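You operate a simulated robot arm through the tools that you are given. There is no shell and no other tool. Be economical: measure what you need, move in short steps, check, and stop when the job is done.

The job below is to be done with a simulated robot arm. You get a single attempt, and the scene is never put back.

JOB
Stand both bottles and the flask in the bottle crate, then slide it to the back of the workbench. Set down upright: bottle, flask.

It is judged by the outcome, as a careful person would: the job done as asked, and still so three seconds after it is handed in. It fails if anything else is knocked over, pushed out of place, dropped, spilled or broken.

ROBOT AND FRAMES
A 6-joint arm with a two-finger parallel gripper, fixed in place. Base frame: the origin is at the foot of the arm, x ahead of it, y to its left, z up; the work surface is at about z = 86. Readings come in cm, rad, newtons and seconds.
With the tool pointing down near the work surface it reaches from about 24 to 64 cm from the base axis. Its first joint turns from -1.152 to 1.152 rad. Payload 2.7 kg.
Tool frame: the origin (TCP) lies between the finger pads and is the grasp point; the fingertips stand 2.3 cm ahead of it; z points along the fingers, y is the line along which they close. Largest opening 9.4 cm; finger width 3.8, thickness 1; the body of the gripper, 5.4 by 9.6 cm, starts 3.9 cm behind the TCP.
Orientation is told as [roll, pitch, yaw] about the base's x, y, z axes, in that order, counted from this pose: with the fingers straight down and closing along the base's y, the tool's x points along the base's -x, its y along +y and its z along -z.

CONTROLS
- The arm moves only by the tool play_rows. Its argument "plan" is a list of rows, each an object (a shift or turn left out is 0, a gripper value left out holds the last) with "rotation": the turn, a rotation vector about the tool's x, y, z in units of 6 degrees (1.0 is 6 degrees), a list of three; "xyz": the shift along the tool's x, y, z in units of 25 mm (1.0 is 25 mm), a list of three; "jaw": the finger opening in cm, from 0 to 9.4. In form: [{"rotation": [rx, ry, rz], "xyz": [dx, dy, dz], "jaw": jaw}, ...]. A call has 1 to 8 rows; each row shifts and turns the commanded pose from where the row before left it, along the tool's axes as they then stand. A call with a number of a shift or a turn outside -1 to 1 is refused whole. A row lasts 0.2 s, in which the tool goes at most 5 cm and 0.15 rad; a call with a longer step from one row to the next is refused whole, and so is a gripper value outside its range. Where a pose cannot be reached the arm comes as near as it can. A force on the tool above 40 N (or 10 N above the force at the start of the call, whichever is more), or a blocked arm, ends the call early, and 0.2 s more pass. Each finger travels about 4.5 cm/s and halts on what it meets, pressing with about 33 N; the grip force reading is that of the motor and also rises with nothing between the fingers. The clock runs only during rows and for 0.2 s after the last one: add rows that do not move to give the fingers time. The reply holds the time, the measured pose of the TCP, the force on the tool along the base axes, the opening and the grip force, in the units named above and with some noise, with the torque about the TCP (base axes, N m) and any sound that the robot's microphone picked up.
- Cameras (640 x 400 px; columns grow to the right, rows downward): "scene" is fixed at [7.47, -43.21, 140.06]; the picture's right is [0.78, -0.63, 0.00], its down [-0.38, -0.47, -0.80] and it looks along [0.50, 0.62, -0.60] (base axes); focal length 354 px, centre (320, 200). "wrist" rides on the gripper at [8.6, 1.6, -7.5] in the tool frame; the picture's right is [-0.18, 0.98, 0.00], its down [-0.58, -0.11, -0.81] and it looks along [-0.79, -0.15, 0.59] (tool axes); focal length 243 px, centre (320, 200). There is no depth. A picture from a camera that has moved, and an enlarged one, comes with that camera's place and axes in the base frame and with its lens.
- get_image(camera): a new picture of that camera. No time passes.
- inspect(camera, box): a new picture of the part [left, top, right, bottom] of that camera's present view, enlarged. No time passes.
- close_job(): hands the job in; it is judged then, once.

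Work in short steps. Places have to be worked out from the pictures, the camera data and where the tool is seen: move nearer, look again, correct. Check each grasp and each placing, and mend what went wrong. You have 120 turns and 76 pictures in all, those below and enlarged ones among them. Open the gripper and draw the arm clear of the work before you hand the job in, unless the task says otherwise; then end with one line.

The tools are called after "Request:" as a command line: name --argument value ..., lists and objects as JSON in quotes. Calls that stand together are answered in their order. play_rows: Moves the arm, as the interface text tells. Its arguments: {"type":"object","properties":{"plan":{"type":"array"}},"required":["plan"]} The other tools are called the same way: get_image (camera) takes a picture; inspect (camera, box) takes an enlarged picture of a part of a camera's view; close_job () hands the job in.

At the start:

```text
clock: 0.0
eef_pos: [42.79, -18.61, 112.24]
orientation: [-0.001, -0.002, 0.0]
ft_force: [1.0, -0.2, -1.0]
moment: [-0.01, -0.01, 0.0]
gripper_width: 9.4
grip_force: 0.1
```

scene: 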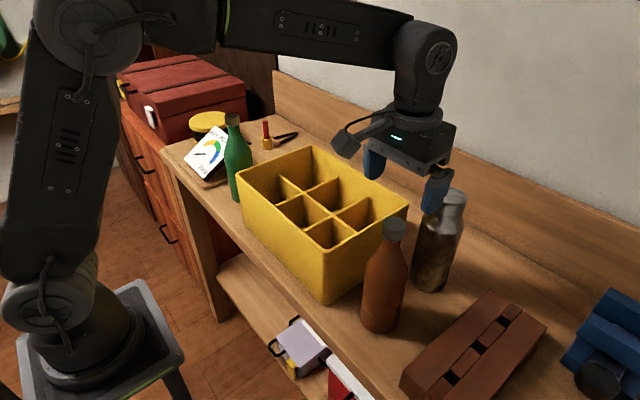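
wrist: 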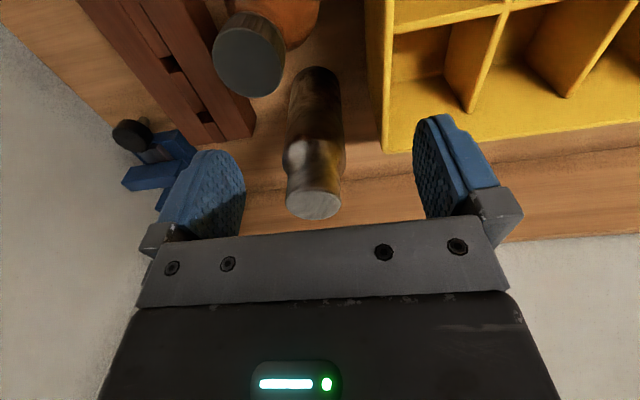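

I estimate the crate at x 34–53, y −13–18 with its top at z≈99. The brown bottle is near (39,−21), the flask near (52,−21.5) and the green bottle near (38,27). I'll enlarge a few parts of the scene to refine these.

Request:
inspect --camera "scene" --box '[320, 180, 520, 345]'

Request:
inspect --camera "scene" --box '[150, 90, 410, 310]'

```text
2.42 times, centred on (420, 262) of scene
camera zoom: at [7.47, -43.21, 140.06], right [0.78, -0.63, 0.0], down [-0.38, -0.47, -0.8], along [0.5, 0.62, -0.6], focal length 858 px, centre (78, 48)
```

zoom: 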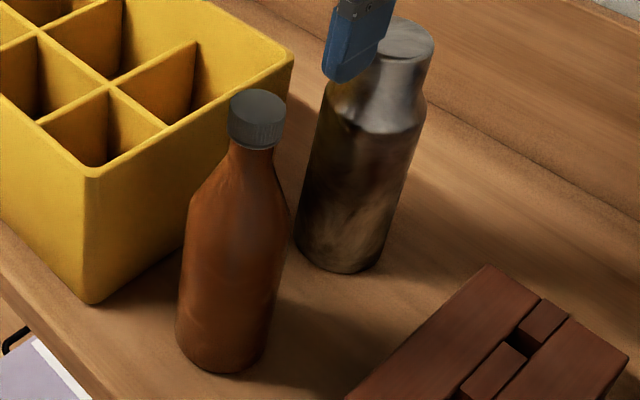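

```text
1.82 times, centred on (280, 200) of scene
camera zoom: at [7.47, -43.21, 140.06], right [0.78, -0.63, 0.0], down [-0.38, -0.47, -0.8], along [0.5, 0.62, -0.6], focal length 644 px, centre (393, 200)
```

zoom: 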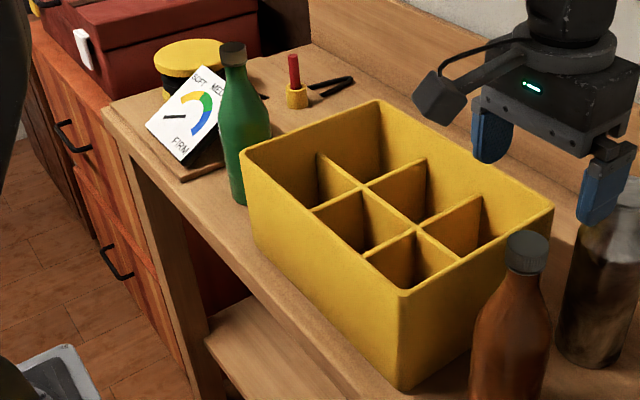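

The flask looks to be at about (52,−21.5), with its top near z≈107 and a narrow collar about 4.5 cm wide. I'll move above it at a safe height and look with the wrist camera.

Request:
play_rows --plan '[{"xyz": [0, 0, -0.4], "jaw": 9.4}, {"xyz": [-0.9, -0.3, 0]}, {"xyz": [-0.9, -0.3, 0]}, {"xyz": [-0.9, -0.3, 0]}, {"xyz": [-0.98, -0.26, 0]}, {}]'

Request:
get_image --camera "wrist"

Request:
get_image --camera "scene"

```text
clock: 1.4
eef_pos: [51.94, -21.35, 113.18]
orientation: [-0.002, 0.001, 0.002]
ft_force: [0.1, -0.1, 0.2]
moment: [0.01, 0.0, 0.02]
gripper_width: 9.41
grip_force: 0.1
```

```text
71 pictures are left
camera wrist: at [43.32, -19.89, 120.65], right [0.18, 0.98, 0.0], down [0.58, -0.11, 0.81], along [0.79, -0.15, -0.59], focal length 243 px, centre (320, 200)
```

wrist: 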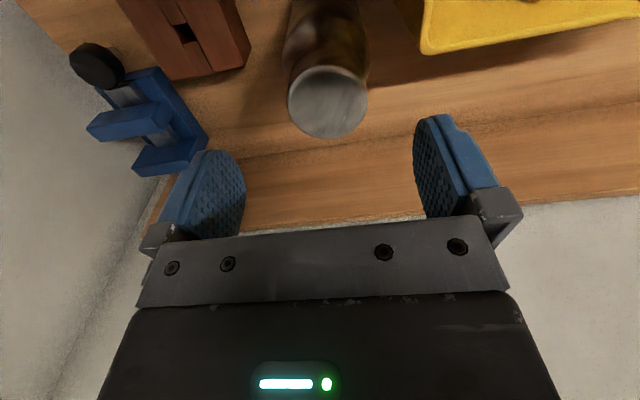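

```text
70 pictures are left
```

scene: 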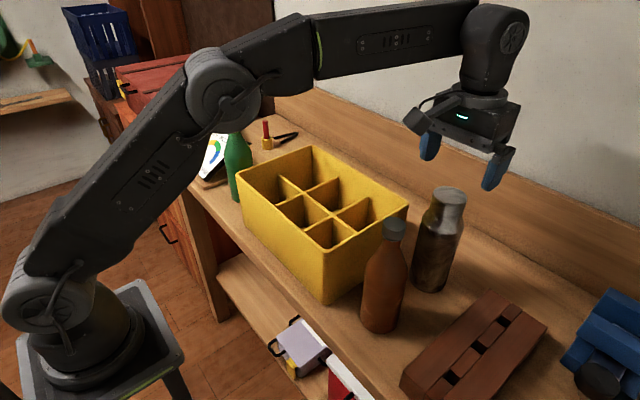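

The wrist view confirms the flask top at about (51.8,−21.1), 4.7 cm wide. I'll descend around the collar and close on it.

Request:
play_rows --plan '[{"xyz": [0, 0.1, 0.9]}, {"xyz": [0, 0, 0.9]}, {"xyz": [0, 0, 0.9]}, {"xyz": [0, 0, 0.85]}, {}]'

Request:
inspect --camera "scene" --box '[360, 120, 560, 310]'

```text
clock: 2.6
eef_pos: [51.79, -21.35, 104.33]
orientation: [-0.001, 0.0, -0.001]
ft_force: [-0.2, -1.1, 0.4]
moment: [0.0, 0.0, 0.0]
gripper_width: 9.39
grip_force: 0.0
```

```text
2.11 times, centred on (460, 215) of scene
camera zoom: at [7.47, -43.21, 140.06], right [0.78, -0.63, 0.0], down [-0.38, -0.47, -0.8], along [0.5, 0.62, -0.6], focal length 745 px, centre (25, 168)
```

zoom: 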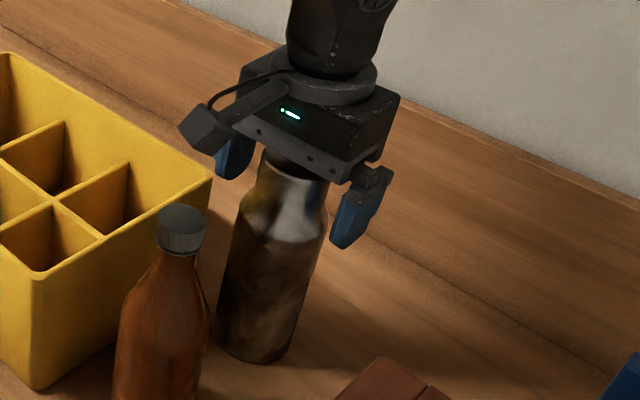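

The flask is between the fingers, so I'll close on it.

Request:
play_rows --plan '[{"jaw": 3}, {}, {}, {}, {}, {}]'

```text
clock: 4.0
eef_pos: [51.93, -21.31, 104.47]
orientation: [-0.001, -0.002, 0.0]
ft_force: [0.4, 2.3, 8.1]
moment: [0.1, -0.02, 0.03]
gripper_width: 5.63
grip_force: 33.0
```

Gripped at 5.6 cm. I'll lift a little and check that it holds.

Request:
play_rows --plan '[{"xyz": [0, 0, -0.4]}, {"xyz": [0, 0, -0.4]}, {}, {}]'

Request:
inspect --camera "scene" --box '[360, 120, 560, 310]'

```text
clock: 5.0
eef_pos: [51.79, -21.12, 106.42]
orientation: [-0.002, 0.001, -0.001]
ft_force: [0.8, -0.4, -5.2]
moment: [0.01, -0.02, -0.01]
gripper_width: 5.35
grip_force: 33.3
```

```text
2.11 times, centred on (460, 215) of scene
camera zoom: at [7.48, -43.21, 140.06], right [0.78, -0.63, 0.0], down [-0.38, -0.47, -0.8], along [0.5, 0.62, -0.6], focal length 745 px, centre (25, 168)
```

zoom: 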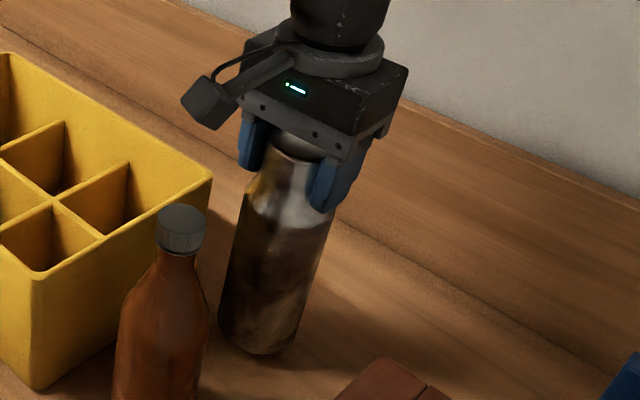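

The flask came up, but the fingers slid about 1 cm on the taper before holding. I'll lift more and look again.

Request:
play_rows --plan '[{"xyz": [0, 0, -0.4]}, {"xyz": [0, 0, -0.4]}, {"xyz": [0, 0, -0.4]}, {"xyz": [0, 0, -0.4]}, {}, {}]'

Request:
inspect --camera "scene" --box '[360, 120, 560, 310]'

```text
clock: 6.4
eef_pos: [51.87, -21.06, 110.46]
orientation: [-0.004, 0.0, -0.001]
ft_force: [0.2, -0.1, -4.2]
moment: [0.04, 0.04, -0.01]
gripper_width: 5.36
grip_force: 33.2
```

```text
2.11 times, centred on (460, 215) of scene
camera zoom: at [7.48, -43.21, 140.06], right [0.78, -0.63, 0.0], down [-0.38, -0.47, -0.8], along [0.5, 0.62, -0.6], focal length 745 px, centre (25, 168)
```

zoom: 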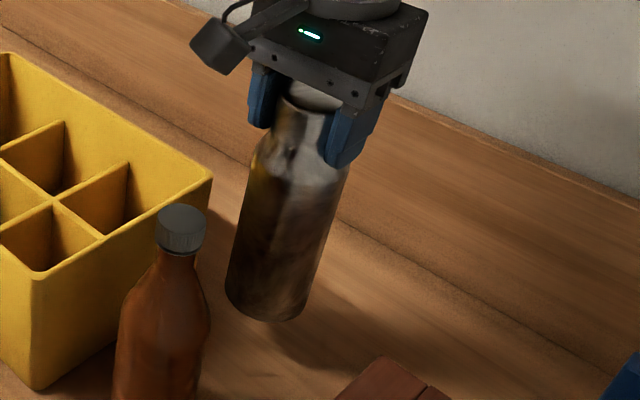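

It's firmly held, with the flask bottom about 18.7 cm below the TCP. I'll raise to z≈121.5 and move over the back-right cell at about (48.2,−7.4).

Request:
play_rows --plan '[{"xyz": [0, 0, -0.75]}, {"xyz": [0, 0, -0.75]}, {"xyz": [0, 0, -0.75]}, {"xyz": [0, 0, -0.75]}, {"xyz": [0, 0, -0.75]}, {"xyz": [0, 0, -0.75]}, {}]'

Request:
play_rows --plan '[{"xyz": [0.2, 0.78, 0]}, {"xyz": [0.2, 0.78, 0]}, {"xyz": [0.2, 0.78, 0]}, {"xyz": [0.2, 0.78, 0]}, {"xyz": [0.2, 0.78, 0]}, {"xyz": [0.2, 0.78, 0]}, {"xyz": [0.24, 0.76, 0]}, {}]'

Request:
get_image --camera "scene"

Request:
get_image --camera "wrist"

```text
clock: 8.0
eef_pos: [51.07, -20.7, 121.11]
orientation: [-0.002, 0.0, -0.001]
ft_force: [-0.4, 0.1, -3.4]
moment: [0.03, 0.04, 0.02]
gripper_width: 5.35
grip_force: 33.0
out of reach, approached as far as the arm can: row 6
```

```text
clock: 9.8
eef_pos: [47.37, -7.34, 121.03]
orientation: [-0.002, 0.001, 0.0]
ft_force: [-0.1, -0.2, -4.0]
moment: [0.02, 0.03, 0.01]
gripper_width: 5.34
grip_force: 32.9
```

```text
66 pictures are left
```

scene: 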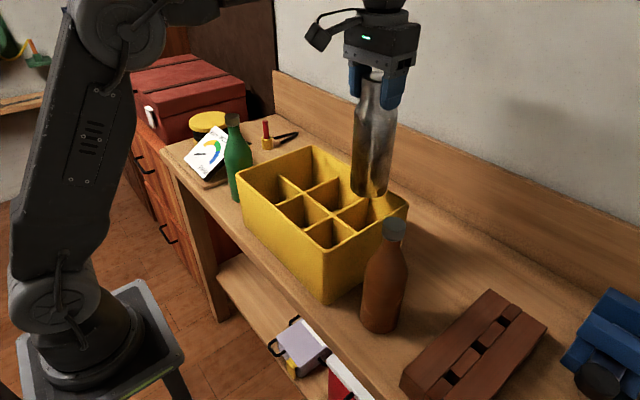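

```text
65 pictures are left
camera wrist: at [38.97, -5.91, 128.42], right [0.18, 0.98, 0.0], down [0.58, -0.11, 0.81], along [0.79, -0.15, -0.59], focal length 243 px, centre (320, 200)
```

wrist: 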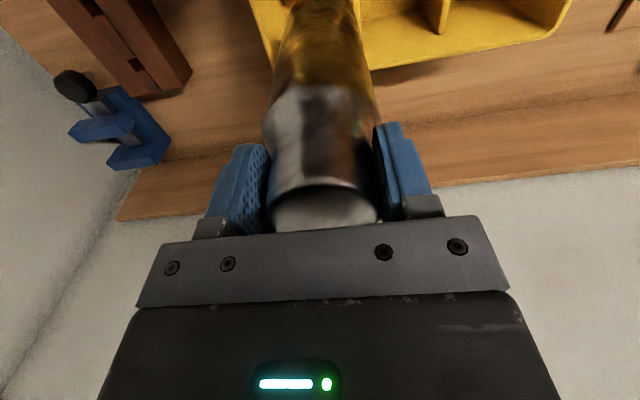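

I'll enlarge the scene to check the flask bottom and whether it's vertical before correcting x by +0.8.

Request:
play_rows --plan '[{"xyz": [-0.32, 0, 0]}, {}]'

Request:
inspect --camera "scene" --box '[290, 60, 450, 260]'

```text
clock: 10.4
eef_pos: [48.34, -7.45, 120.96]
orientation: [-0.001, -0.001, -0.001]
ft_force: [0.2, 0.3, -3.4]
moment: [-0.01, 0.03, 0.02]
gripper_width: 5.36
grip_force: 33.4
```

```text
2.00 times, centred on (370, 160) of scene
camera zoom: at [7.48, -43.21, 140.06], right [0.78, -0.63, 0.0], down [-0.38, -0.47, -0.8], along [0.5, 0.62, -0.6], focal length 708 px, centre (220, 280)
```

zoom: 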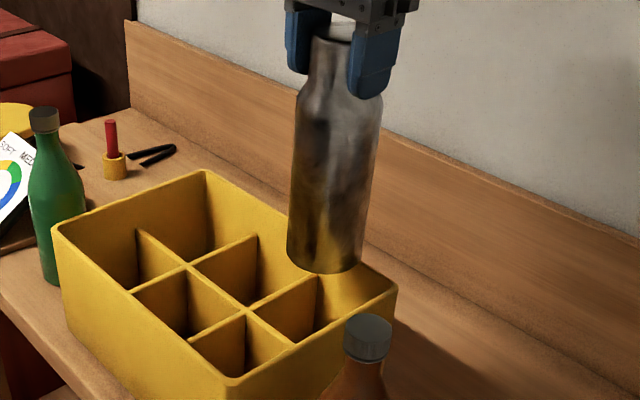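

The flask base projects to about (49,−7.4), on the cell centre. I'll lower it about 8 cm and look.

Request:
play_rows --plan '[{"xyz": [0, 0, 0.5]}, {"xyz": [0, 0, 0.5]}, {"xyz": [0, 0, 0.5]}, {"xyz": [0, 0, 0.5]}, {"xyz": [0, 0, 0.5]}, {"xyz": [0, 0, 0.5]}, {}]'

Request:
inspect --camera "scene" --box '[290, 60, 450, 260]'

```text
clock: 12.0
eef_pos: [48.37, -7.37, 113.42]
orientation: [-0.003, -0.002, -0.001]
ft_force: [-1.2, -6.1, -1.2]
moment: [-0.98, 0.12, 0.01]
gripper_width: 5.38
grip_force: 33.2
```

```text
2.00 times, centred on (370, 160) of scene
camera zoom: at [7.47, -43.22, 140.06], right [0.78, -0.63, 0.0], down [-0.38, -0.47, -0.8], along [0.5, 0.62, -0.6], focal length 708 px, centre (220, 280)
```

zoom: 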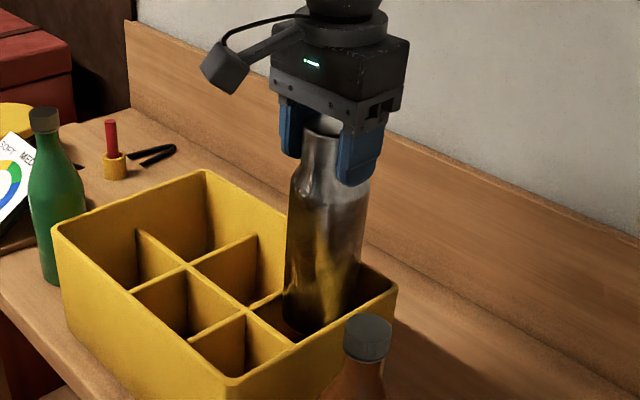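

A −6 N force along y with −1 N·m shows the flask's lower end touching the divider on its +y side. I'll shift −y about 0.8 cm.

Request:
play_rows --plan '[{"xyz": [0, -0.2, 0]}, {"xyz": [0, -0.12, 0]}, {}]'

Request:
inspect --camera "scene" --box '[290, 60, 450, 260]'

```text
clock: 12.8
eef_pos: [48.27, -8.1, 113.39]
orientation: [-0.003, -0.001, 0.0]
ft_force: [-0.1, -0.3, -3.6]
moment: [-0.03, 0.04, 0.0]
gripper_width: 5.34
grip_force: 32.9
```

```text
2.00 times, centred on (370, 160) of scene
camera zoom: at [7.48, -43.21, 140.06], right [0.78, -0.63, 0.0], down [-0.38, -0.47, -0.8], along [0.5, 0.62, -0.6], focal length 708 px, centre (220, 280)
```

zoom: 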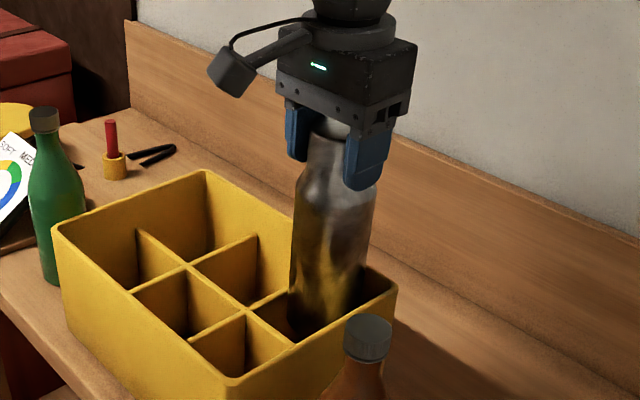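

It's free again and the crate has not moved. I'll go on lowering.

Request:
play_rows --plan '[{"xyz": [0, 0, 0.4]}, {"xyz": [0, 0, 0.4]}, {"xyz": [0, 0, 0.4]}, {"xyz": [0, 0, 0.4]}, {"xyz": [0, 0, 0.4]}, {}]'

```text
clock: 14.2
eef_pos: [48.4, -8.23, 108.58]
orientation: [-0.002, -0.001, 0.001]
ft_force: [-0.2, 0.6, -3.0]
moment: [-0.01, 0.05, -0.02]
gripper_width: 5.32
grip_force: 33.6
```

Still free. I'll continue in small steps until it touches the floor.

Request:
play_rows --plan '[{"xyz": [0, 0, 0.2]}, {"xyz": [0, 0, 0.2]}, {"xyz": [0, 0, 0.2]}, {"xyz": [0, 0, 0.15]}, {}]'

```text
clock: 15.4
eef_pos: [48.35, -8.04, 106.59]
orientation: [-0.002, -0.001, 0.0]
ft_force: [1.0, -0.6, -2.8]
moment: [-0.05, 0.02, -0.03]
gripper_width: 5.34
grip_force: 33.3
```

Request:
play_rows --plan '[{"xyz": [0, 0, 0.12]}, {"xyz": [0, 0, 0.12]}, {"xyz": [0, 0, 0.12]}, {"xyz": [0, 0, 0.12]}, {}]'

Request:
inspect --camera "scene" --box '[290, 60, 450, 260]'

```text
clock: 16.6
eef_pos: [48.27, -8.18, 105.56]
orientation: [-0.004, -0.004, 0.001]
ft_force: [-4.5, -1.3, 13.4]
moment: [0.18, 0.8, 0.11]
gripper_width: 5.33
grip_force: 32.9
```

```text
2.00 times, centred on (370, 160) of scene
camera zoom: at [7.44, -43.21, 140.06], right [0.78, -0.63, 0.0], down [-0.38, -0.47, -0.8], along [0.5, 0.62, -0.6], focal length 708 px, centre (220, 280)
```

zoom: 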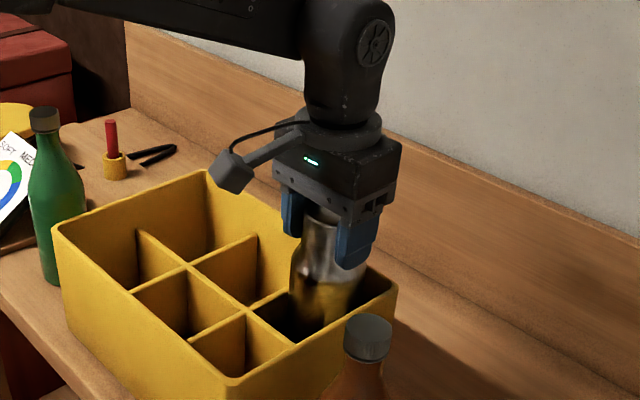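

It's on the floor (13 N upward). I'll release it and rise.

Request:
play_rows --plan '[{"jaw": 7.5}, {}, {}, {}, {"xyz": [0, 0, -0.4]}, {"xyz": [0, 0, -0.8]}, {"xyz": [0, 0, -0.8]}, {"xyz": [0, 0, -0.8]}]'

Request:
play_rows --plan '[{"xyz": [0.6, -0.85, 0], "jaw": 9.4}, {"xyz": [0.6, -0.85, 0]}, {"xyz": [0.6, -0.85, 0]}, {"xyz": [0.6, -0.85, 0]}, {"xyz": [0.6, -0.85, 0]}, {"xyz": [0.75, -0.9, 0]}, {}]'

Request:
get_image --camera "wrist"

Request:
inspect --camera "scene" --box '[290, 60, 450, 260]'

```text
clock: 18.4
eef_pos: [48.34, -7.91, 112.48]
orientation: [0.0, -0.001, -0.001]
ft_force: [0.7, -0.2, 0.0]
moment: [0.0, 0.02, -0.01]
gripper_width: 7.47
grip_force: 0.0
```

```text
clock: 20.0
eef_pos: [38.91, -21.07, 112.41]
orientation: [-0.002, 0.0, 0.0]
ft_force: [0.0, 0.1, 0.5]
moment: [-0.01, -0.01, -0.02]
gripper_width: 9.37
grip_force: 0.0
```

```text
60 pictures are left
camera wrist: at [30.33, -19.54, 119.78], right [0.18, 0.98, 0.0], down [0.58, -0.11, 0.81], along [0.79, -0.15, -0.59], focal length 243 px, centre (320, 200)
```

wrist: 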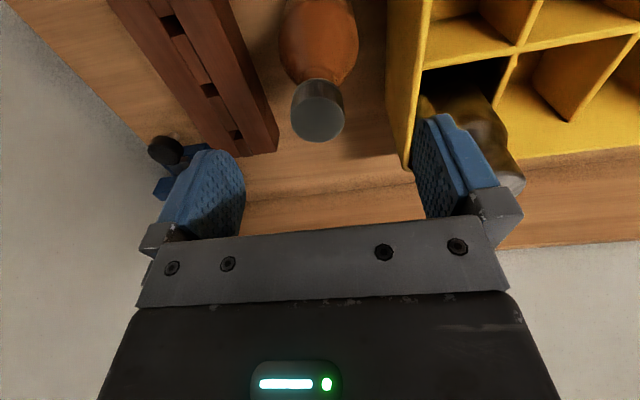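

```text
2.00 times, centred on (370, 160) of scene
camera zoom: at [7.47, -43.21, 140.06], right [0.78, -0.63, 0.0], down [-0.38, -0.47, -0.8], along [0.5, 0.62, -0.6], focal length 708 px, centre (220, 280)
```

zoom: 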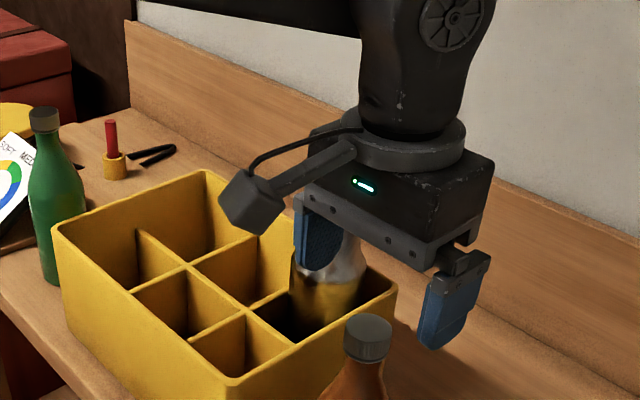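

The flask stands in its cell. The brown bottle's cap is at about (38.4,−21.2), so I'll descend to z≈105.9 around it.

Request:
play_rows --plan '[{"xyz": [0.2, -0.05, 0.6]}, {"xyz": [0, 0, 0.7]}, {"xyz": [0, 0, 0.7]}, {"xyz": [0, 0, 0.6]}, {}]'

Request:
get_image --camera "wrist"

Request:
inspect --camera "scene" --box '[320, 160, 500, 345]'

```text
clock: 21.2
eef_pos: [38.57, -21.07, 105.82]
orientation: [-0.001, -0.002, 0.001]
ft_force: [0.0, -0.6, -0.4]
moment: [0.04, 0.02, 0.0]
gripper_width: 9.4
grip_force: 0.0
```

```text
58 pictures are left
camera wrist: at [30.0, -19.54, 113.16], right [0.18, 0.98, 0.0], down [0.58, -0.11, 0.81], along [0.79, -0.15, -0.59], focal length 243 px, centre (320, 200)
```

wrist: 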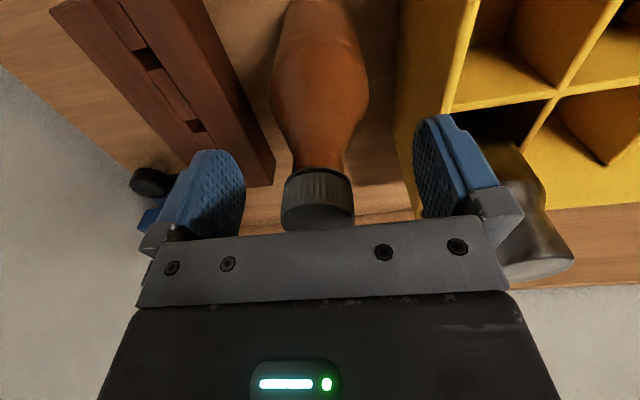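

```text
2.16 times, centred on (410, 252) of scene
camera zoom: at [7.47, -43.21, 140.06], right [0.78, -0.63, 0.0], down [-0.38, -0.47, -0.8], along [0.5, 0.62, -0.6], focal length 765 px, centre (125, 86)
```

zoom: 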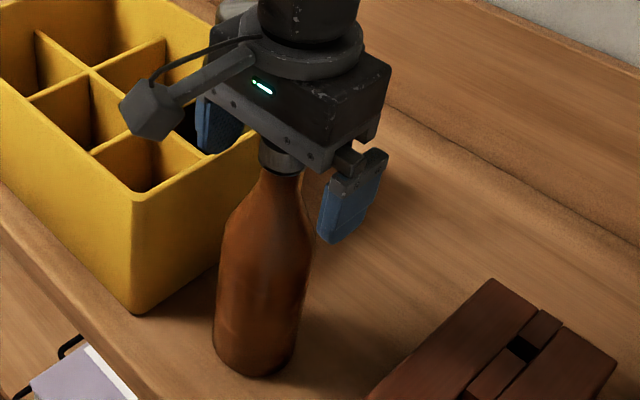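

The cap sits centred between the fingers, so I'll close and do a small test lift.

Request:
play_rows --plan '[{"jaw": 1.5}, {}, {}, {}, {}, {}, {}]'

Request:
play_rows --plan '[{"xyz": [0, 0, -0.3]}, {"xyz": [0, 0, -0.3]}, {}]'

Request:
inspect --camera "scene" --box '[320, 160, 500, 345]'

```text
clock: 22.8
eef_pos: [38.56, -20.83, 105.78]
orientation: [-0.001, -0.003, 0.001]
ft_force: [0.2, -1.5, -0.5]
moment: [-0.18, -0.01, -0.01]
gripper_width: 3.1
grip_force: 33.1
```

```text
clock: 23.6
eef_pos: [38.35, -21.04, 107.45]
orientation: [-0.001, 0.0, 0.001]
ft_force: [0.1, 0.7, -3.8]
moment: [0.01, 0.0, -0.01]
gripper_width: 3.09
grip_force: 32.7
```

```text
2.16 times, centred on (410, 252) of scene
camera zoom: at [7.47, -43.21, 140.06], right [0.78, -0.63, 0.0], down [-0.38, -0.47, -0.8], along [0.5, 0.62, -0.6], focal length 765 px, centre (125, 86)
```

zoom: 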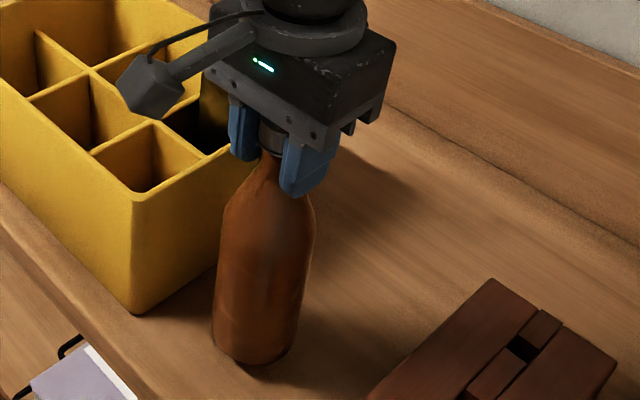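

The bottle lifts cleanly with 3.8 N of weight. I'll raise it to z≈123 and carry it over the front-right cell at about (38.7,−7.9).

Request:
play_rows --plan '[{"xyz": [0, 0, -0.9]}, {"xyz": [0, 0, -0.9]}, {"xyz": [0, 0, -0.9]}, {"xyz": [0, 0, -0.9]}, {"xyz": [0, 0, -0.9]}, {"xyz": [0, 0, -0.9]}, {"xyz": [0, 0, -0.9]}, {}]'

Request:
play_rows --plan '[{"xyz": [0, 0.75, 0]}, {"xyz": [0, 0.75, 0]}, {"xyz": [0, 0.75, 0]}, {"xyz": [0, 0.75, 0]}, {"xyz": [0, 0.75, 0]}, {"xyz": [0, 0.75, 0]}, {"xyz": [-0.1, 0.72, 0]}, {}]'

Request:
inspect --camera "scene" --box '[230, 80, 430, 310]'

```text
clock: 25.4
eef_pos: [38.46, -21.15, 123.34]
orientation: [-0.002, 0.001, 0.0]
ft_force: [-0.7, 0.0, -4.2]
moment: [-0.03, 0.01, 0.07]
gripper_width: 3.12
grip_force: 32.7
```

```text
clock: 27.2
eef_pos: [38.67, -8.05, 123.05]
orientation: [-0.001, -0.003, 0.001]
ft_force: [-0.4, 0.0, -3.4]
moment: [-0.04, 0.01, 0.02]
gripper_width: 3.11
grip_force: 32.6
```

```text
1.74 times, centred on (330, 195) of scene
camera zoom: at [7.48, -43.21, 140.06], right [0.78, -0.63, 0.0], down [-0.38, -0.47, -0.8], along [0.5, 0.62, -0.6], focal length 616 px, centre (303, 209)
```

zoom: 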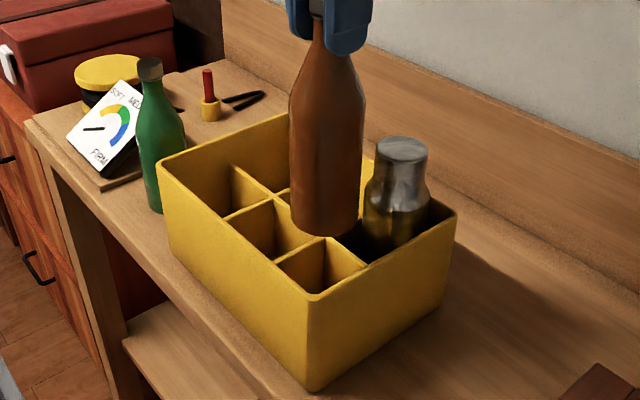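

It's positioned over the cell. I'll lower it in stages, watching the side force.

Request:
play_rows --plan '[{"xyz": [0, 0, 0.5]}, {"xyz": [0, 0, 0.5]}, {"xyz": [0, 0, 0.5]}, {"xyz": [0, 0, 0.5]}, {"xyz": [0, 0, 0.4]}, {}]'

Request:
inspect --camera "scene" --box '[230, 80, 430, 310]'

```text
clock: 28.6
eef_pos: [38.73, -7.96, 117.18]
orientation: [-0.002, 0.0, 0.0]
ft_force: [0.6, 0.3, -3.5]
moment: [-0.05, -0.01, 0.03]
gripper_width: 3.1
grip_force: 33.1
```

```text
1.74 times, centred on (330, 195) of scene
camera zoom: at [7.47, -43.21, 140.06], right [0.78, -0.63, 0.0], down [-0.38, -0.47, -0.8], along [0.5, 0.62, -0.6], focal length 616 px, centre (303, 209)
```

zoom: 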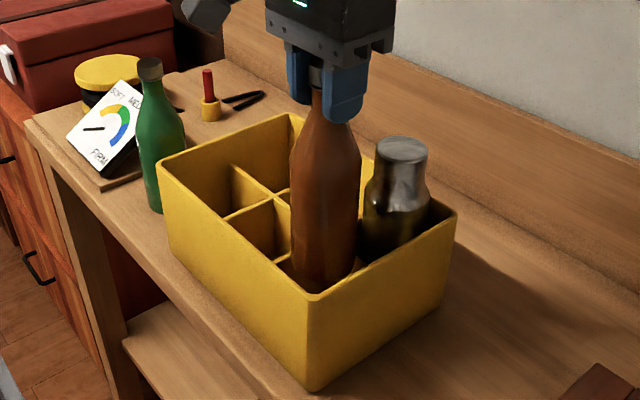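

Request:
play_rows --plan '[{"xyz": [0, 0, 0.3]}, {"xyz": [0, 0, 0.3]}, {"xyz": [0, 0, 0.3]}, {"xyz": [0, 0, 0.3]}, {"xyz": [0, 0, 0.3]}, {"xyz": [0, 0, 0.3]}, {}]'

```text
clock: 30.2
eef_pos: [38.67, -7.98, 112.55]
orientation: [-0.002, 0.0, -0.001]
ft_force: [0.1, -0.2, -3.5]
moment: [0.01, -0.01, 0.01]
gripper_width: 3.11
grip_force: 33.4
```

No contact yet, so I'll continue down.

Request:
play_rows --plan '[{"xyz": [0, 0, 0.35]}, {"xyz": [0, 0, 0.35]}, {"xyz": [0, 0, 0.35]}, {"xyz": [0, 0, 0.35]}, {"xyz": [0, 0, 0.2]}, {"xyz": [0, 0, 0.15]}, {}]'

Request:
play_rows --plan '[{"xyz": [0, 0, 0.12]}, {"xyz": [0, 0, 0.12]}, {"xyz": [0, 0, 0.12]}, {}]'

```text
clock: 31.8
eef_pos: [38.59, -8.07, 108.3]
orientation: [-0.001, -0.001, 0.0]
ft_force: [-0.3, 0.4, -4.0]
moment: [-0.02, 0.01, -0.04]
gripper_width: 3.11
grip_force: 33.5
```

```text
clock: 32.8
eef_pos: [38.65, -8.05, 107.33]
orientation: [-0.001, -0.002, 0.001]
ft_force: [0.2, 0.2, -3.6]
moment: [0.01, 0.0, 0.0]
gripper_width: 3.11
grip_force: 32.8
```

Request:
play_rows --plan '[{"xyz": [0, 0, 0.1]}, {"xyz": [0, 0, 0.1]}, {"xyz": [0, 0, 0.08]}, {}]'

```text
clock: 33.8
eef_pos: [38.66, -8.14, 106.69]
orientation: [-0.001, 0.0, 0.0]
ft_force: [-0.4, -0.7, -3.7]
moment: [0.0, 0.0, -0.02]
gripper_width: 3.1
grip_force: 32.8
```

Request:
play_rows --plan '[{"xyz": [0, 0, 0.08]}, {"xyz": [0, 0, 0.08]}, {}]'

Request:
inspect --camera "scene" --box '[230, 80, 430, 310]'

```text
clock: 34.6
eef_pos: [38.74, -8.05, 106.18]
orientation: [-0.002, -0.004, 0.0]
ft_force: [0.9, -2.0, 16.8]
moment: [0.06, -0.12, -0.04]
gripper_width: 3.11
grip_force: 18.3
```

```text
1.74 times, centred on (330, 195) of scene
camera zoom: at [7.46, -43.21, 140.06], right [0.78, -0.63, 0.0], down [-0.38, -0.47, -0.8], along [0.5, 0.62, -0.6], focal length 616 px, centre (303, 209)
```

zoom: 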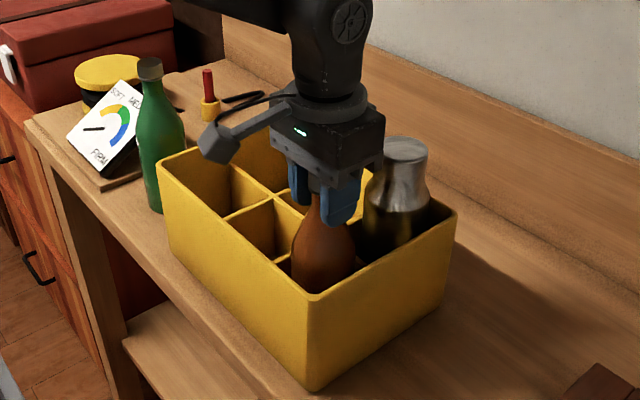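

It's standing on the floor. I'll release, rise, and go toward the green bottle, whose cap I put at about (37.8,25) with its top at z≈108.6.

Request:
play_rows --plan '[{"jaw": 6}, {}, {}, {"xyz": [0, 0, -0.4]}, {"xyz": [0, 0, -0.8]}, {"xyz": [0, 0, -0.9]}, {"xyz": [0, 0, -0.9]}, {}]'

Request:
play_rows --plan '[{"xyz": [0, 0.95, 0]}, {"xyz": [0, 0.95, 0]}, {"xyz": [0, 0.95, 0]}, {"xyz": [0, 0.95, 0]}, {"xyz": [0, 0.95, 0]}, {"xyz": [0, 0.95, 0]}, {"xyz": [0, 0.95, 0], "jaw": 8}, {}]'

Request:
play_rows --plan '[{"xyz": [0.1, 0.95, 0]}, {"xyz": [0.1, 0.95, 0]}, {"xyz": [0.1, 0.95, 0]}, {"xyz": [0.06, 0.95, 0]}, {"xyz": [0, 0.95, 0]}, {"xyz": [0, 0.9, 0]}, {}]'

Request:
get_image --camera "wrist"

Request:
get_image --camera "scene"

```text
clock: 36.4
eef_pos: [38.66, -7.94, 113.88]
orientation: [-0.001, -0.002, 0.001]
ft_force: [1.0, -0.8, 0.0]
moment: [0.0, 0.03, 0.01]
gripper_width: 6.0
grip_force: 0.1
```

```text
clock: 38.2
eef_pos: [38.77, 8.51, 113.83]
orientation: [-0.002, -0.001, 0.001]
ft_force: [0.8, -0.2, 1.0]
moment: [-0.01, -0.02, -0.02]
gripper_width: 8.02
grip_force: 0.1
```

```text
clock: 39.8
eef_pos: [37.71, 22.71, 113.78]
orientation: [-0.002, -0.001, -0.001]
ft_force: [0.1, 0.9, 0.1]
moment: [-0.02, 0.01, 0.0]
gripper_width: 8.02
grip_force: 0.0
```

```text
52 pictures are left
camera wrist: at [29.19, 24.22, 121.13], right [0.18, 0.98, 0.0], down [0.58, -0.11, 0.81], along [0.79, -0.15, -0.59], focal length 243 px, centre (320, 200)
```

wrist: 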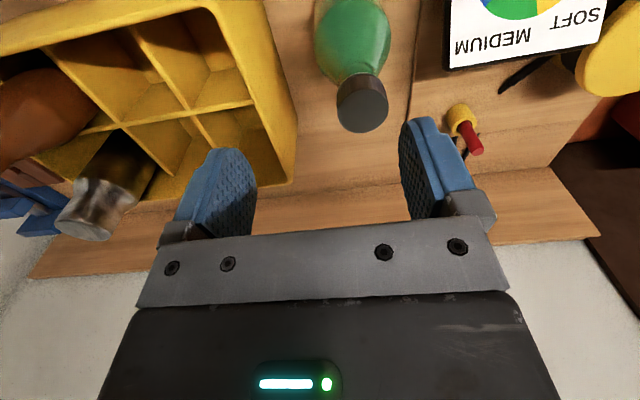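

```text
51 pictures are left
```

scene: 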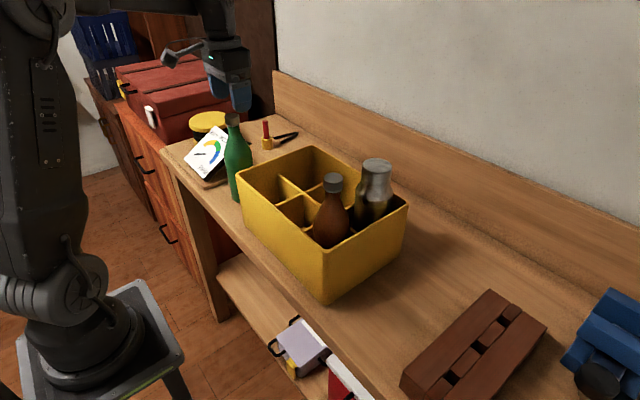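

The wrist view puts the cap at about (37.6,25.05). I'll shift +2.35 in y and descend.

Request:
play_rows --plan '[{"xyz": [0.03, 0.94, 0]}, {"xyz": [0, 0, 0.7]}, {"xyz": [0, 0, 0.8]}, {"xyz": [0, 0, 0.8]}, {"xyz": [0, 0, 0.85]}, {}]'

Request:
get_image --camera "wrist"

Request:
inspect --camera "scene" --box '[150, 30, 350, 220]'

```text
clock: 41.2
eef_pos: [37.66, 25.21, 105.94]
orientation: [0.0, -0.001, -0.001]
ft_force: [0.4, 0.3, 0.0]
moment: [-0.01, 0.0, -0.01]
gripper_width: 8.03
grip_force: 0.0
```

```text
50 pictures are left
camera wrist: at [29.04, 26.65, 113.23], right [0.18, 0.98, 0.0], down [0.58, -0.11, 0.81], along [0.79, -0.15, -0.59], focal length 243 px, centre (320, 200)
```

wrist: 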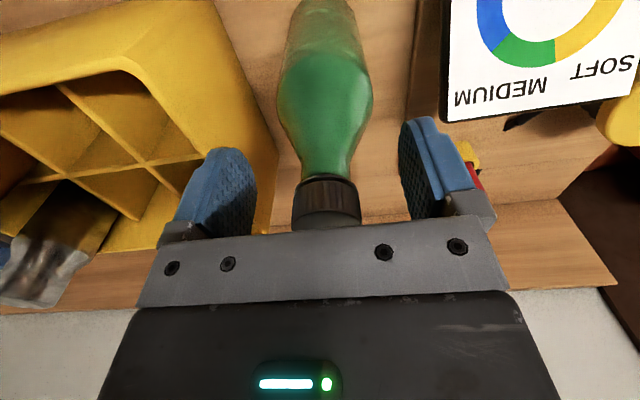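

```text
2.11 times, centred on (250, 125) of scene
camera zoom: at [7.47, -43.21, 140.06], right [0.78, -0.63, 0.0], down [-0.38, -0.47, -0.8], along [0.5, 0.62, -0.6], focal length 745 px, centre (467, 358)
```

zoom: 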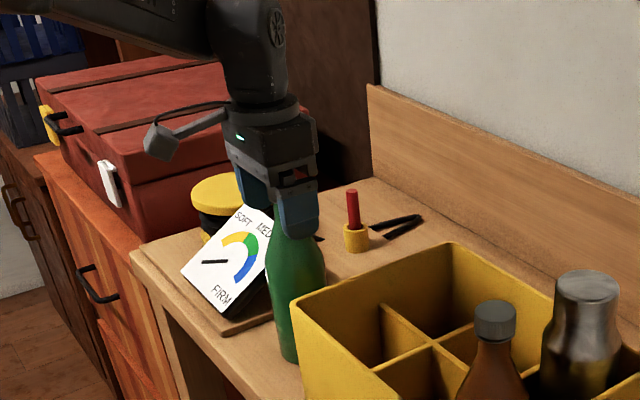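

It's centred on the cap. I'll close and test lift.

Request:
play_rows --plan '[{"jaw": 1.5}, {}, {}, {}, {}, {}, {}]'

Request:
play_rows --plan '[{"xyz": [0, 0, -0.3]}, {"xyz": [0, 0, -0.3]}, {}]'

Request:
inspect --camera "scene" --box '[150, 30, 350, 220]'

```text
clock: 42.8
eef_pos: [37.46, 25.19, 105.89]
orientation: [-0.001, -0.001, -0.001]
ft_force: [0.5, 0.5, -0.3]
moment: [0.13, -0.01, 0.0]
gripper_width: 3.11
grip_force: 33.1
```

```text
clock: 43.6
eef_pos: [37.68, 25.24, 107.4]
orientation: [-0.002, 0.0, -0.001]
ft_force: [0.9, -0.4, -3.9]
moment: [0.02, 0.03, 0.01]
gripper_width: 3.14
grip_force: 33.1
```

```text
2.11 times, centred on (250, 125) of scene
camera zoom: at [7.47, -43.2, 140.06], right [0.78, -0.63, 0.0], down [-0.38, -0.47, -0.8], along [0.5, 0.62, -0.6], focal length 745 px, centre (467, 358)
```

zoom: 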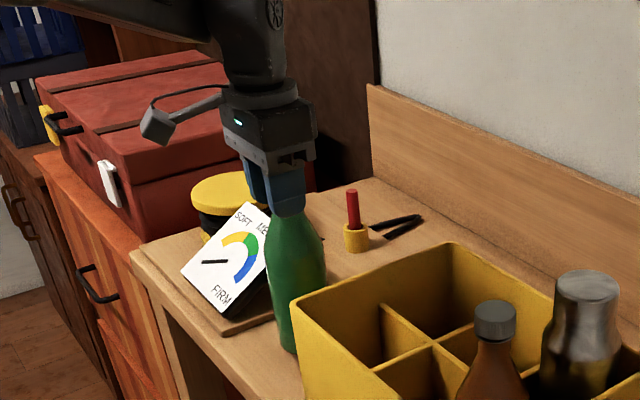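

The bottle is held. I'll raise it and carry it to the front-left cell at about (38.7,12.1).

Request:
play_rows --plan '[{"xyz": [0, 0, -0.9]}, {"xyz": [0, 0, -0.9]}, {"xyz": [0, 0, -0.9]}, {"xyz": [0, 0, -0.9]}, {"xyz": [0, 0, -0.9]}, {"xyz": [0, 0, -0.9]}, {"xyz": [0, 0, -0.9]}, {}]'

Request:
play_rows --plan '[{"xyz": [-0.05, -0.75, 0]}, {"xyz": [-0.05, -0.75, 0]}, {"xyz": [-0.05, -0.75, 0]}, {"xyz": [-0.05, -0.75, 0]}, {"xyz": [-0.1, -0.75, 0]}, {"xyz": [-0.1, -0.75, 0]}, {"xyz": [0, -0.74, 0]}, {}]'

Request:
inspect --camera "scene" --box '[190, 60, 390, 290]'

Request:
get_image --camera "wrist"

```text
clock: 45.4
eef_pos: [37.72, 25.38, 123.07]
orientation: [-0.001, 0.0, 0.0]
ft_force: [-1.0, -0.2, -4.4]
moment: [-0.02, 0.04, -0.01]
gripper_width: 3.14
grip_force: 33.2
```

```text
clock: 47.2
eef_pos: [38.63, 11.99, 122.95]
orientation: [-0.003, -0.002, 0.001]
ft_force: [0.2, 1.2, -3.8]
moment: [0.01, 0.04, -0.02]
gripper_width: 3.12
grip_force: 32.9
```

```text
1.74 times, centred on (290, 175) of scene
camera zoom: at [7.47, -43.21, 140.06], right [0.78, -0.63, 0.0], down [-0.38, -0.47, -0.8], along [0.5, 0.62, -0.6], focal length 616 px, centre (372, 244)
```

zoom: 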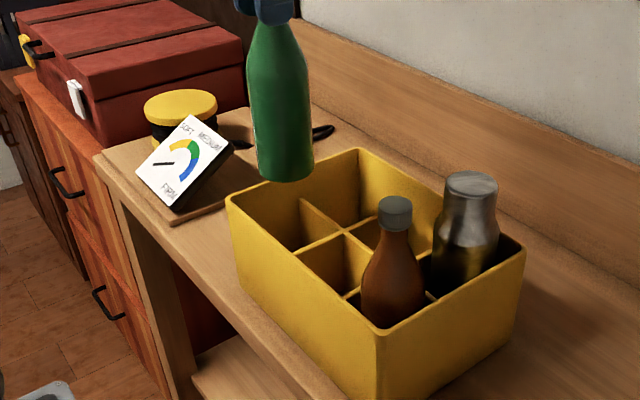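

```text
46 pictures are left
camera wrist: at [30.09, 13.48, 130.33], right [0.18, 0.98, 0.0], down [0.58, -0.11, 0.81], along [0.79, -0.15, -0.59], focal length 243 px, centre (320, 200)
```

wrist: 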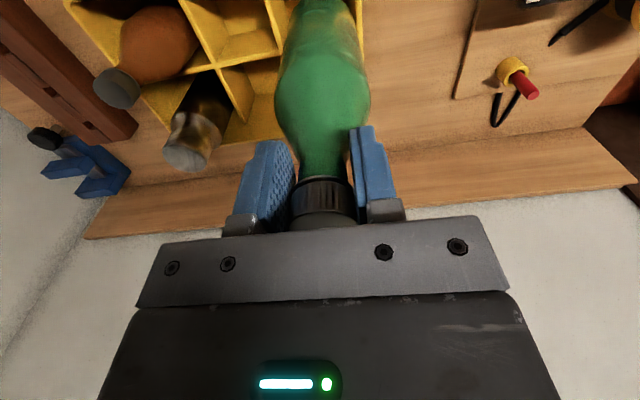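

The base projects to about (38.6,11.5), over the cell. I'll lower it.

Request:
play_rows --plan '[{"xyz": [0, 0, 0.5]}, {"xyz": [0, 0, 0.5]}, {"xyz": [0, 0, 0.5]}, {"xyz": [0, 0, 0.5]}, {"xyz": [0, 0, 0.4]}, {}]'

Request:
inspect --camera "scene" --box '[190, 60, 390, 290]'

```text
clock: 48.6
eef_pos: [38.57, 12.1, 117.08]
orientation: [-0.001, 0.001, 0.0]
ft_force: [-0.4, -0.4, -2.7]
moment: [-0.02, 0.04, 0.03]
gripper_width: 3.11
grip_force: 33.3
```

```text
1.74 times, centred on (290, 175) of scene
camera zoom: at [7.47, -43.21, 140.06], right [0.78, -0.63, 0.0], down [-0.38, -0.47, -0.8], along [0.5, 0.62, -0.6], focal length 616 px, centre (372, 244)
```

zoom: 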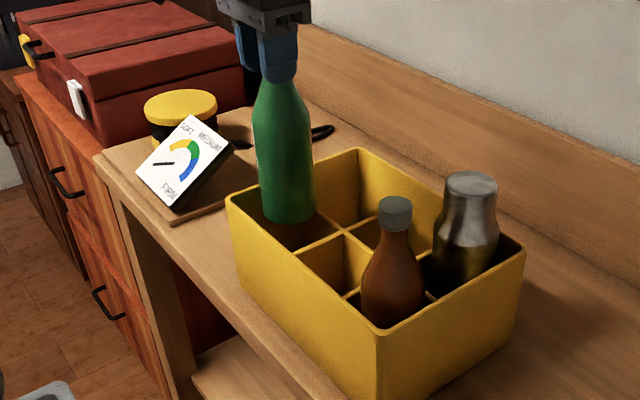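

Request:
play_rows --plan '[{"xyz": [0, 0, 0.3]}, {"xyz": [0, 0, 0.3]}, {"xyz": [0, 0, 0.3]}, {"xyz": [0, 0, 0.3]}, {"xyz": [0, 0, 0.3]}, {"xyz": [0, 0, 0.3]}, {}]'

Request:
play_rows --plan '[{"xyz": [0, 0, 0.3]}, {"xyz": [0, 0, 0.3]}, {"xyz": [0, 0, 0.3]}, {"xyz": [0, 0, 0.3]}, {"xyz": [0, 0, 0.3]}, {"xyz": [0, 0, 0.2]}, {}]'

```text
clock: 50.2
eef_pos: [38.57, 12.09, 112.43]
orientation: [-0.003, 0.0, 0.0]
ft_force: [-0.4, 0.4, -3.9]
moment: [0.02, 0.12, 0.02]
gripper_width: 3.11
grip_force: 33.5
```

```text
clock: 51.8
eef_pos: [38.6, 12.08, 108.35]
orientation: [-0.001, -0.001, 0.0]
ft_force: [-1.1, 0.1, -3.9]
moment: [0.0, 0.0, -0.04]
gripper_width: 3.1
grip_force: 32.5
```

It's clear so far. I'll make the final small steps to contact, expected near z≈106.3.

Request:
play_rows --plan '[{"xyz": [0, 0, 0.15]}, {"xyz": [0, 0, 0.15]}, {"xyz": [0, 0, 0.15]}, {"xyz": [0, 0, 0.1]}, {"xyz": [0, 0, 0.1]}, {"xyz": [0, 0, 0.1]}, {}]'

```text
clock: 53.4
eef_pos: [38.75, 11.98, 106.69]
orientation: [0.0, -0.01, 0.0]
ft_force: [-9.3, -3.1, 25.8]
moment: [-0.16, -0.37, -0.07]
gripper_width: 3.13
grip_force: 33.4
```

Contact at z≈106.7. I'll release, rise and check.

Request:
play_rows --plan '[{"xyz": [0, 0, -0.06]}, {"jaw": 6}, {}, {}, {"xyz": [0, 0, -0.4]}, {"xyz": [0, 0, -0.9]}, {"xyz": [0, 0, -0.9]}, {"xyz": [0, 0, -0.9]}]'

Request:
inspect --camera "scene" --box '[210, 100, 450, 330]'

Request:
get_image --camera "wrist"

```text
clock: 55.2
eef_pos: [38.42, 11.97, 114.5]
orientation: [-0.003, -0.002, -0.001]
ft_force: [-0.1, 0.6, 0.3]
moment: [-0.02, -0.04, -0.02]
gripper_width: 6.0
grip_force: 0.1
```

```text
1.74 times, centred on (330, 215) of scene
camera zoom: at [7.47, -43.21, 140.06], right [0.78, -0.63, 0.0], down [-0.38, -0.47, -0.8], along [0.5, 0.62, -0.6], focal length 616 px, centre (303, 174)
```

zoom: 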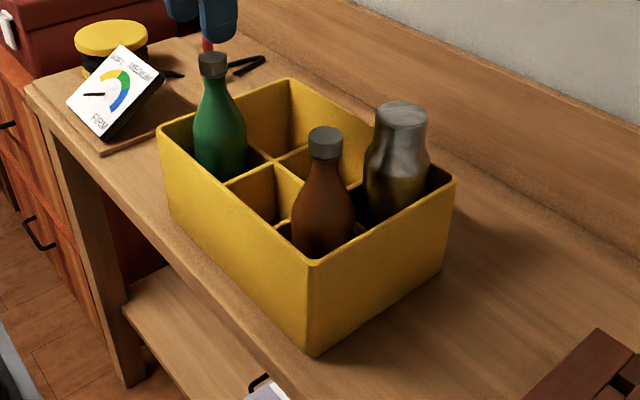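

```text
43 pictures are left
camera wrist: at [29.89, 13.44, 121.82], right [0.18, 0.98, 0.0], down [0.58, -0.11, 0.81], along [0.79, -0.15, -0.59], focal length 243 px, centre (320, 200)
```

wrist: 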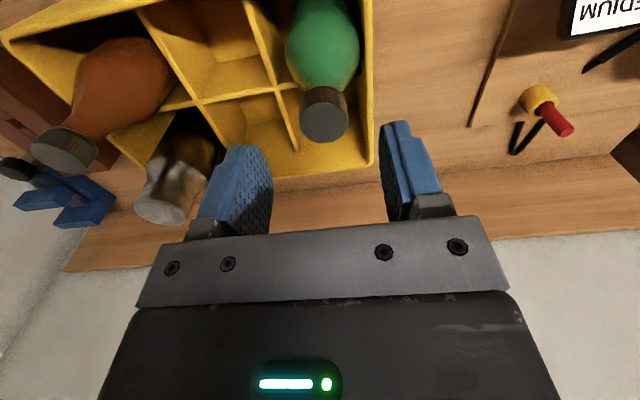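

All three stand upright in their cells. Next I'll move the open gripper in front of the crate's front wall (x≈33.4), to x≈29.8 and y≈2, before descending.

Request:
play_rows --plan '[{"xyz": [0.9, 0, 0], "jaw": 9.4}, {"xyz": [0.9, 0, 0]}, {"xyz": [0.9, -0.8, 0]}, {"xyz": [0.8, -0.8, 0]}, {"xyz": [0, -0.8, 0]}, {"xyz": [0, -0.8, 0]}, {"xyz": [0, -0.8, 0]}, {}]'

Request:
get_image --camera "scene"

```text
clock: 57.0
eef_pos: [29.98, 1.97, 114.25]
orientation: [0.0, -0.002, 0.0]
ft_force: [0.7, -0.2, 0.1]
moment: [0.01, 0.01, 0.02]
gripper_width: 9.4
grip_force: 0.0
```

```text
42 pictures are left
```

scene: 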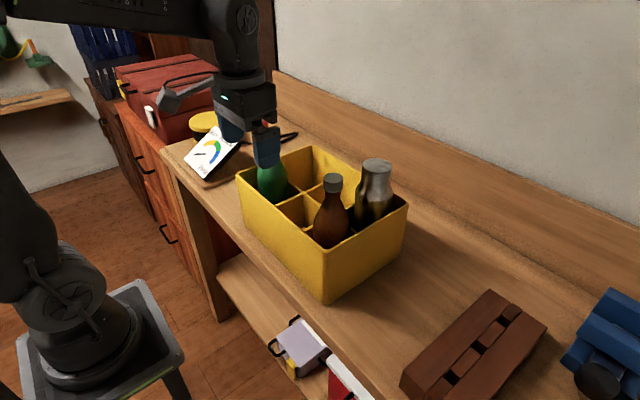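

I'll descend in front of the wall to z≈96.

Request:
play_rows --plan '[{"xyz": [0.1, 0, 0.9]}, {"xyz": [0, 0, 0.9]}, {"xyz": [0, 0, 0.9]}, {"xyz": [0, 0, 0.9]}, {"xyz": [0, 0, 0.9]}, {"xyz": [0, 0, 0.9]}, {"xyz": [0, 0, 0.9]}, {"xyz": [0, 0, 0.9]}]'

Request:
get_image --camera "scene"

Request:
get_image --camera "wrist"

```text
clock: 58.8
eef_pos: [29.7, 1.92, 96.33]
orientation: [-0.001, -0.003, 0.0]
ft_force: [-0.5, 0.7, -0.6]
moment: [-0.01, -0.01, 0.0]
gripper_width: 9.4
grip_force: 0.1
```

```text
41 pictures are left
```

scene: 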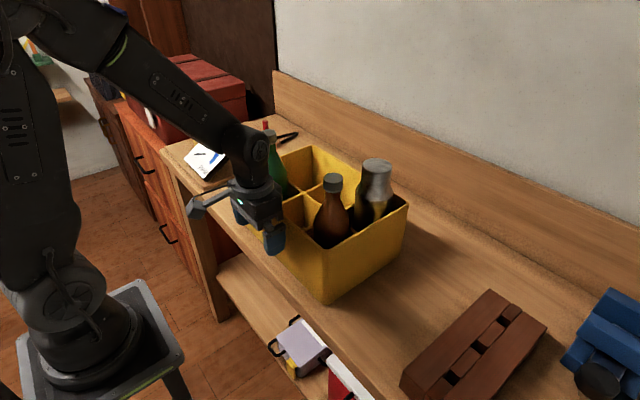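

```text
40 pictures are left
camera wrist: at [21.17, 3.45, 103.54], right [0.18, 0.98, 0.0], down [0.58, -0.11, 0.81], along [0.79, -0.15, -0.59], focal length 243 px, centre (320, 200)
```

wrist: 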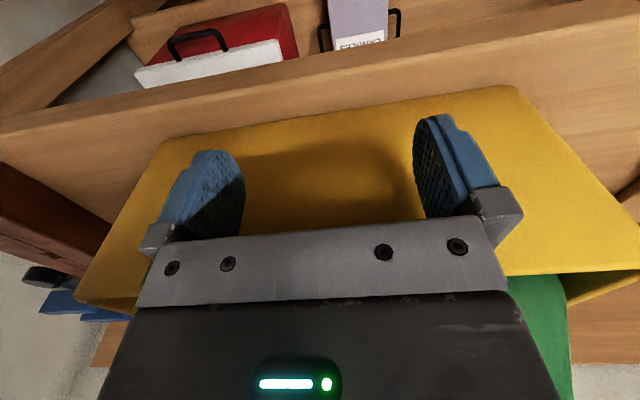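

The fingers are in front of the wall, so I'll push forward slowly.

Request:
play_rows --plan '[{"xyz": [-0.25, 0, 0]}, {"xyz": [-0.25, 0, 0]}, {"xyz": [-0.2, 0, 0]}, {"xyz": [-0.2, 0, 0]}, {"xyz": [-0.2, 0, 0]}, {"xyz": [-0.2, 0, 0]}, {"xyz": [-0.2, 0, 0]}]'

Request:
get_image --camera "scene"

```text
clock: 60.4
eef_pos: [33.33, 2.04, 96.28]
orientation: [-0.001, 0.0, 0.0]
ft_force: [-6.6, 0.3, -1.7]
moment: [0.08, -0.09, -0.15]
gripper_width: 9.42
grip_force: 0.1
```

```text
39 pictures are left
```

scene: 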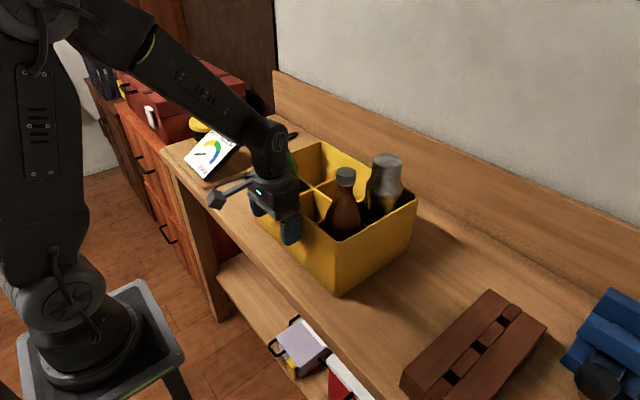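

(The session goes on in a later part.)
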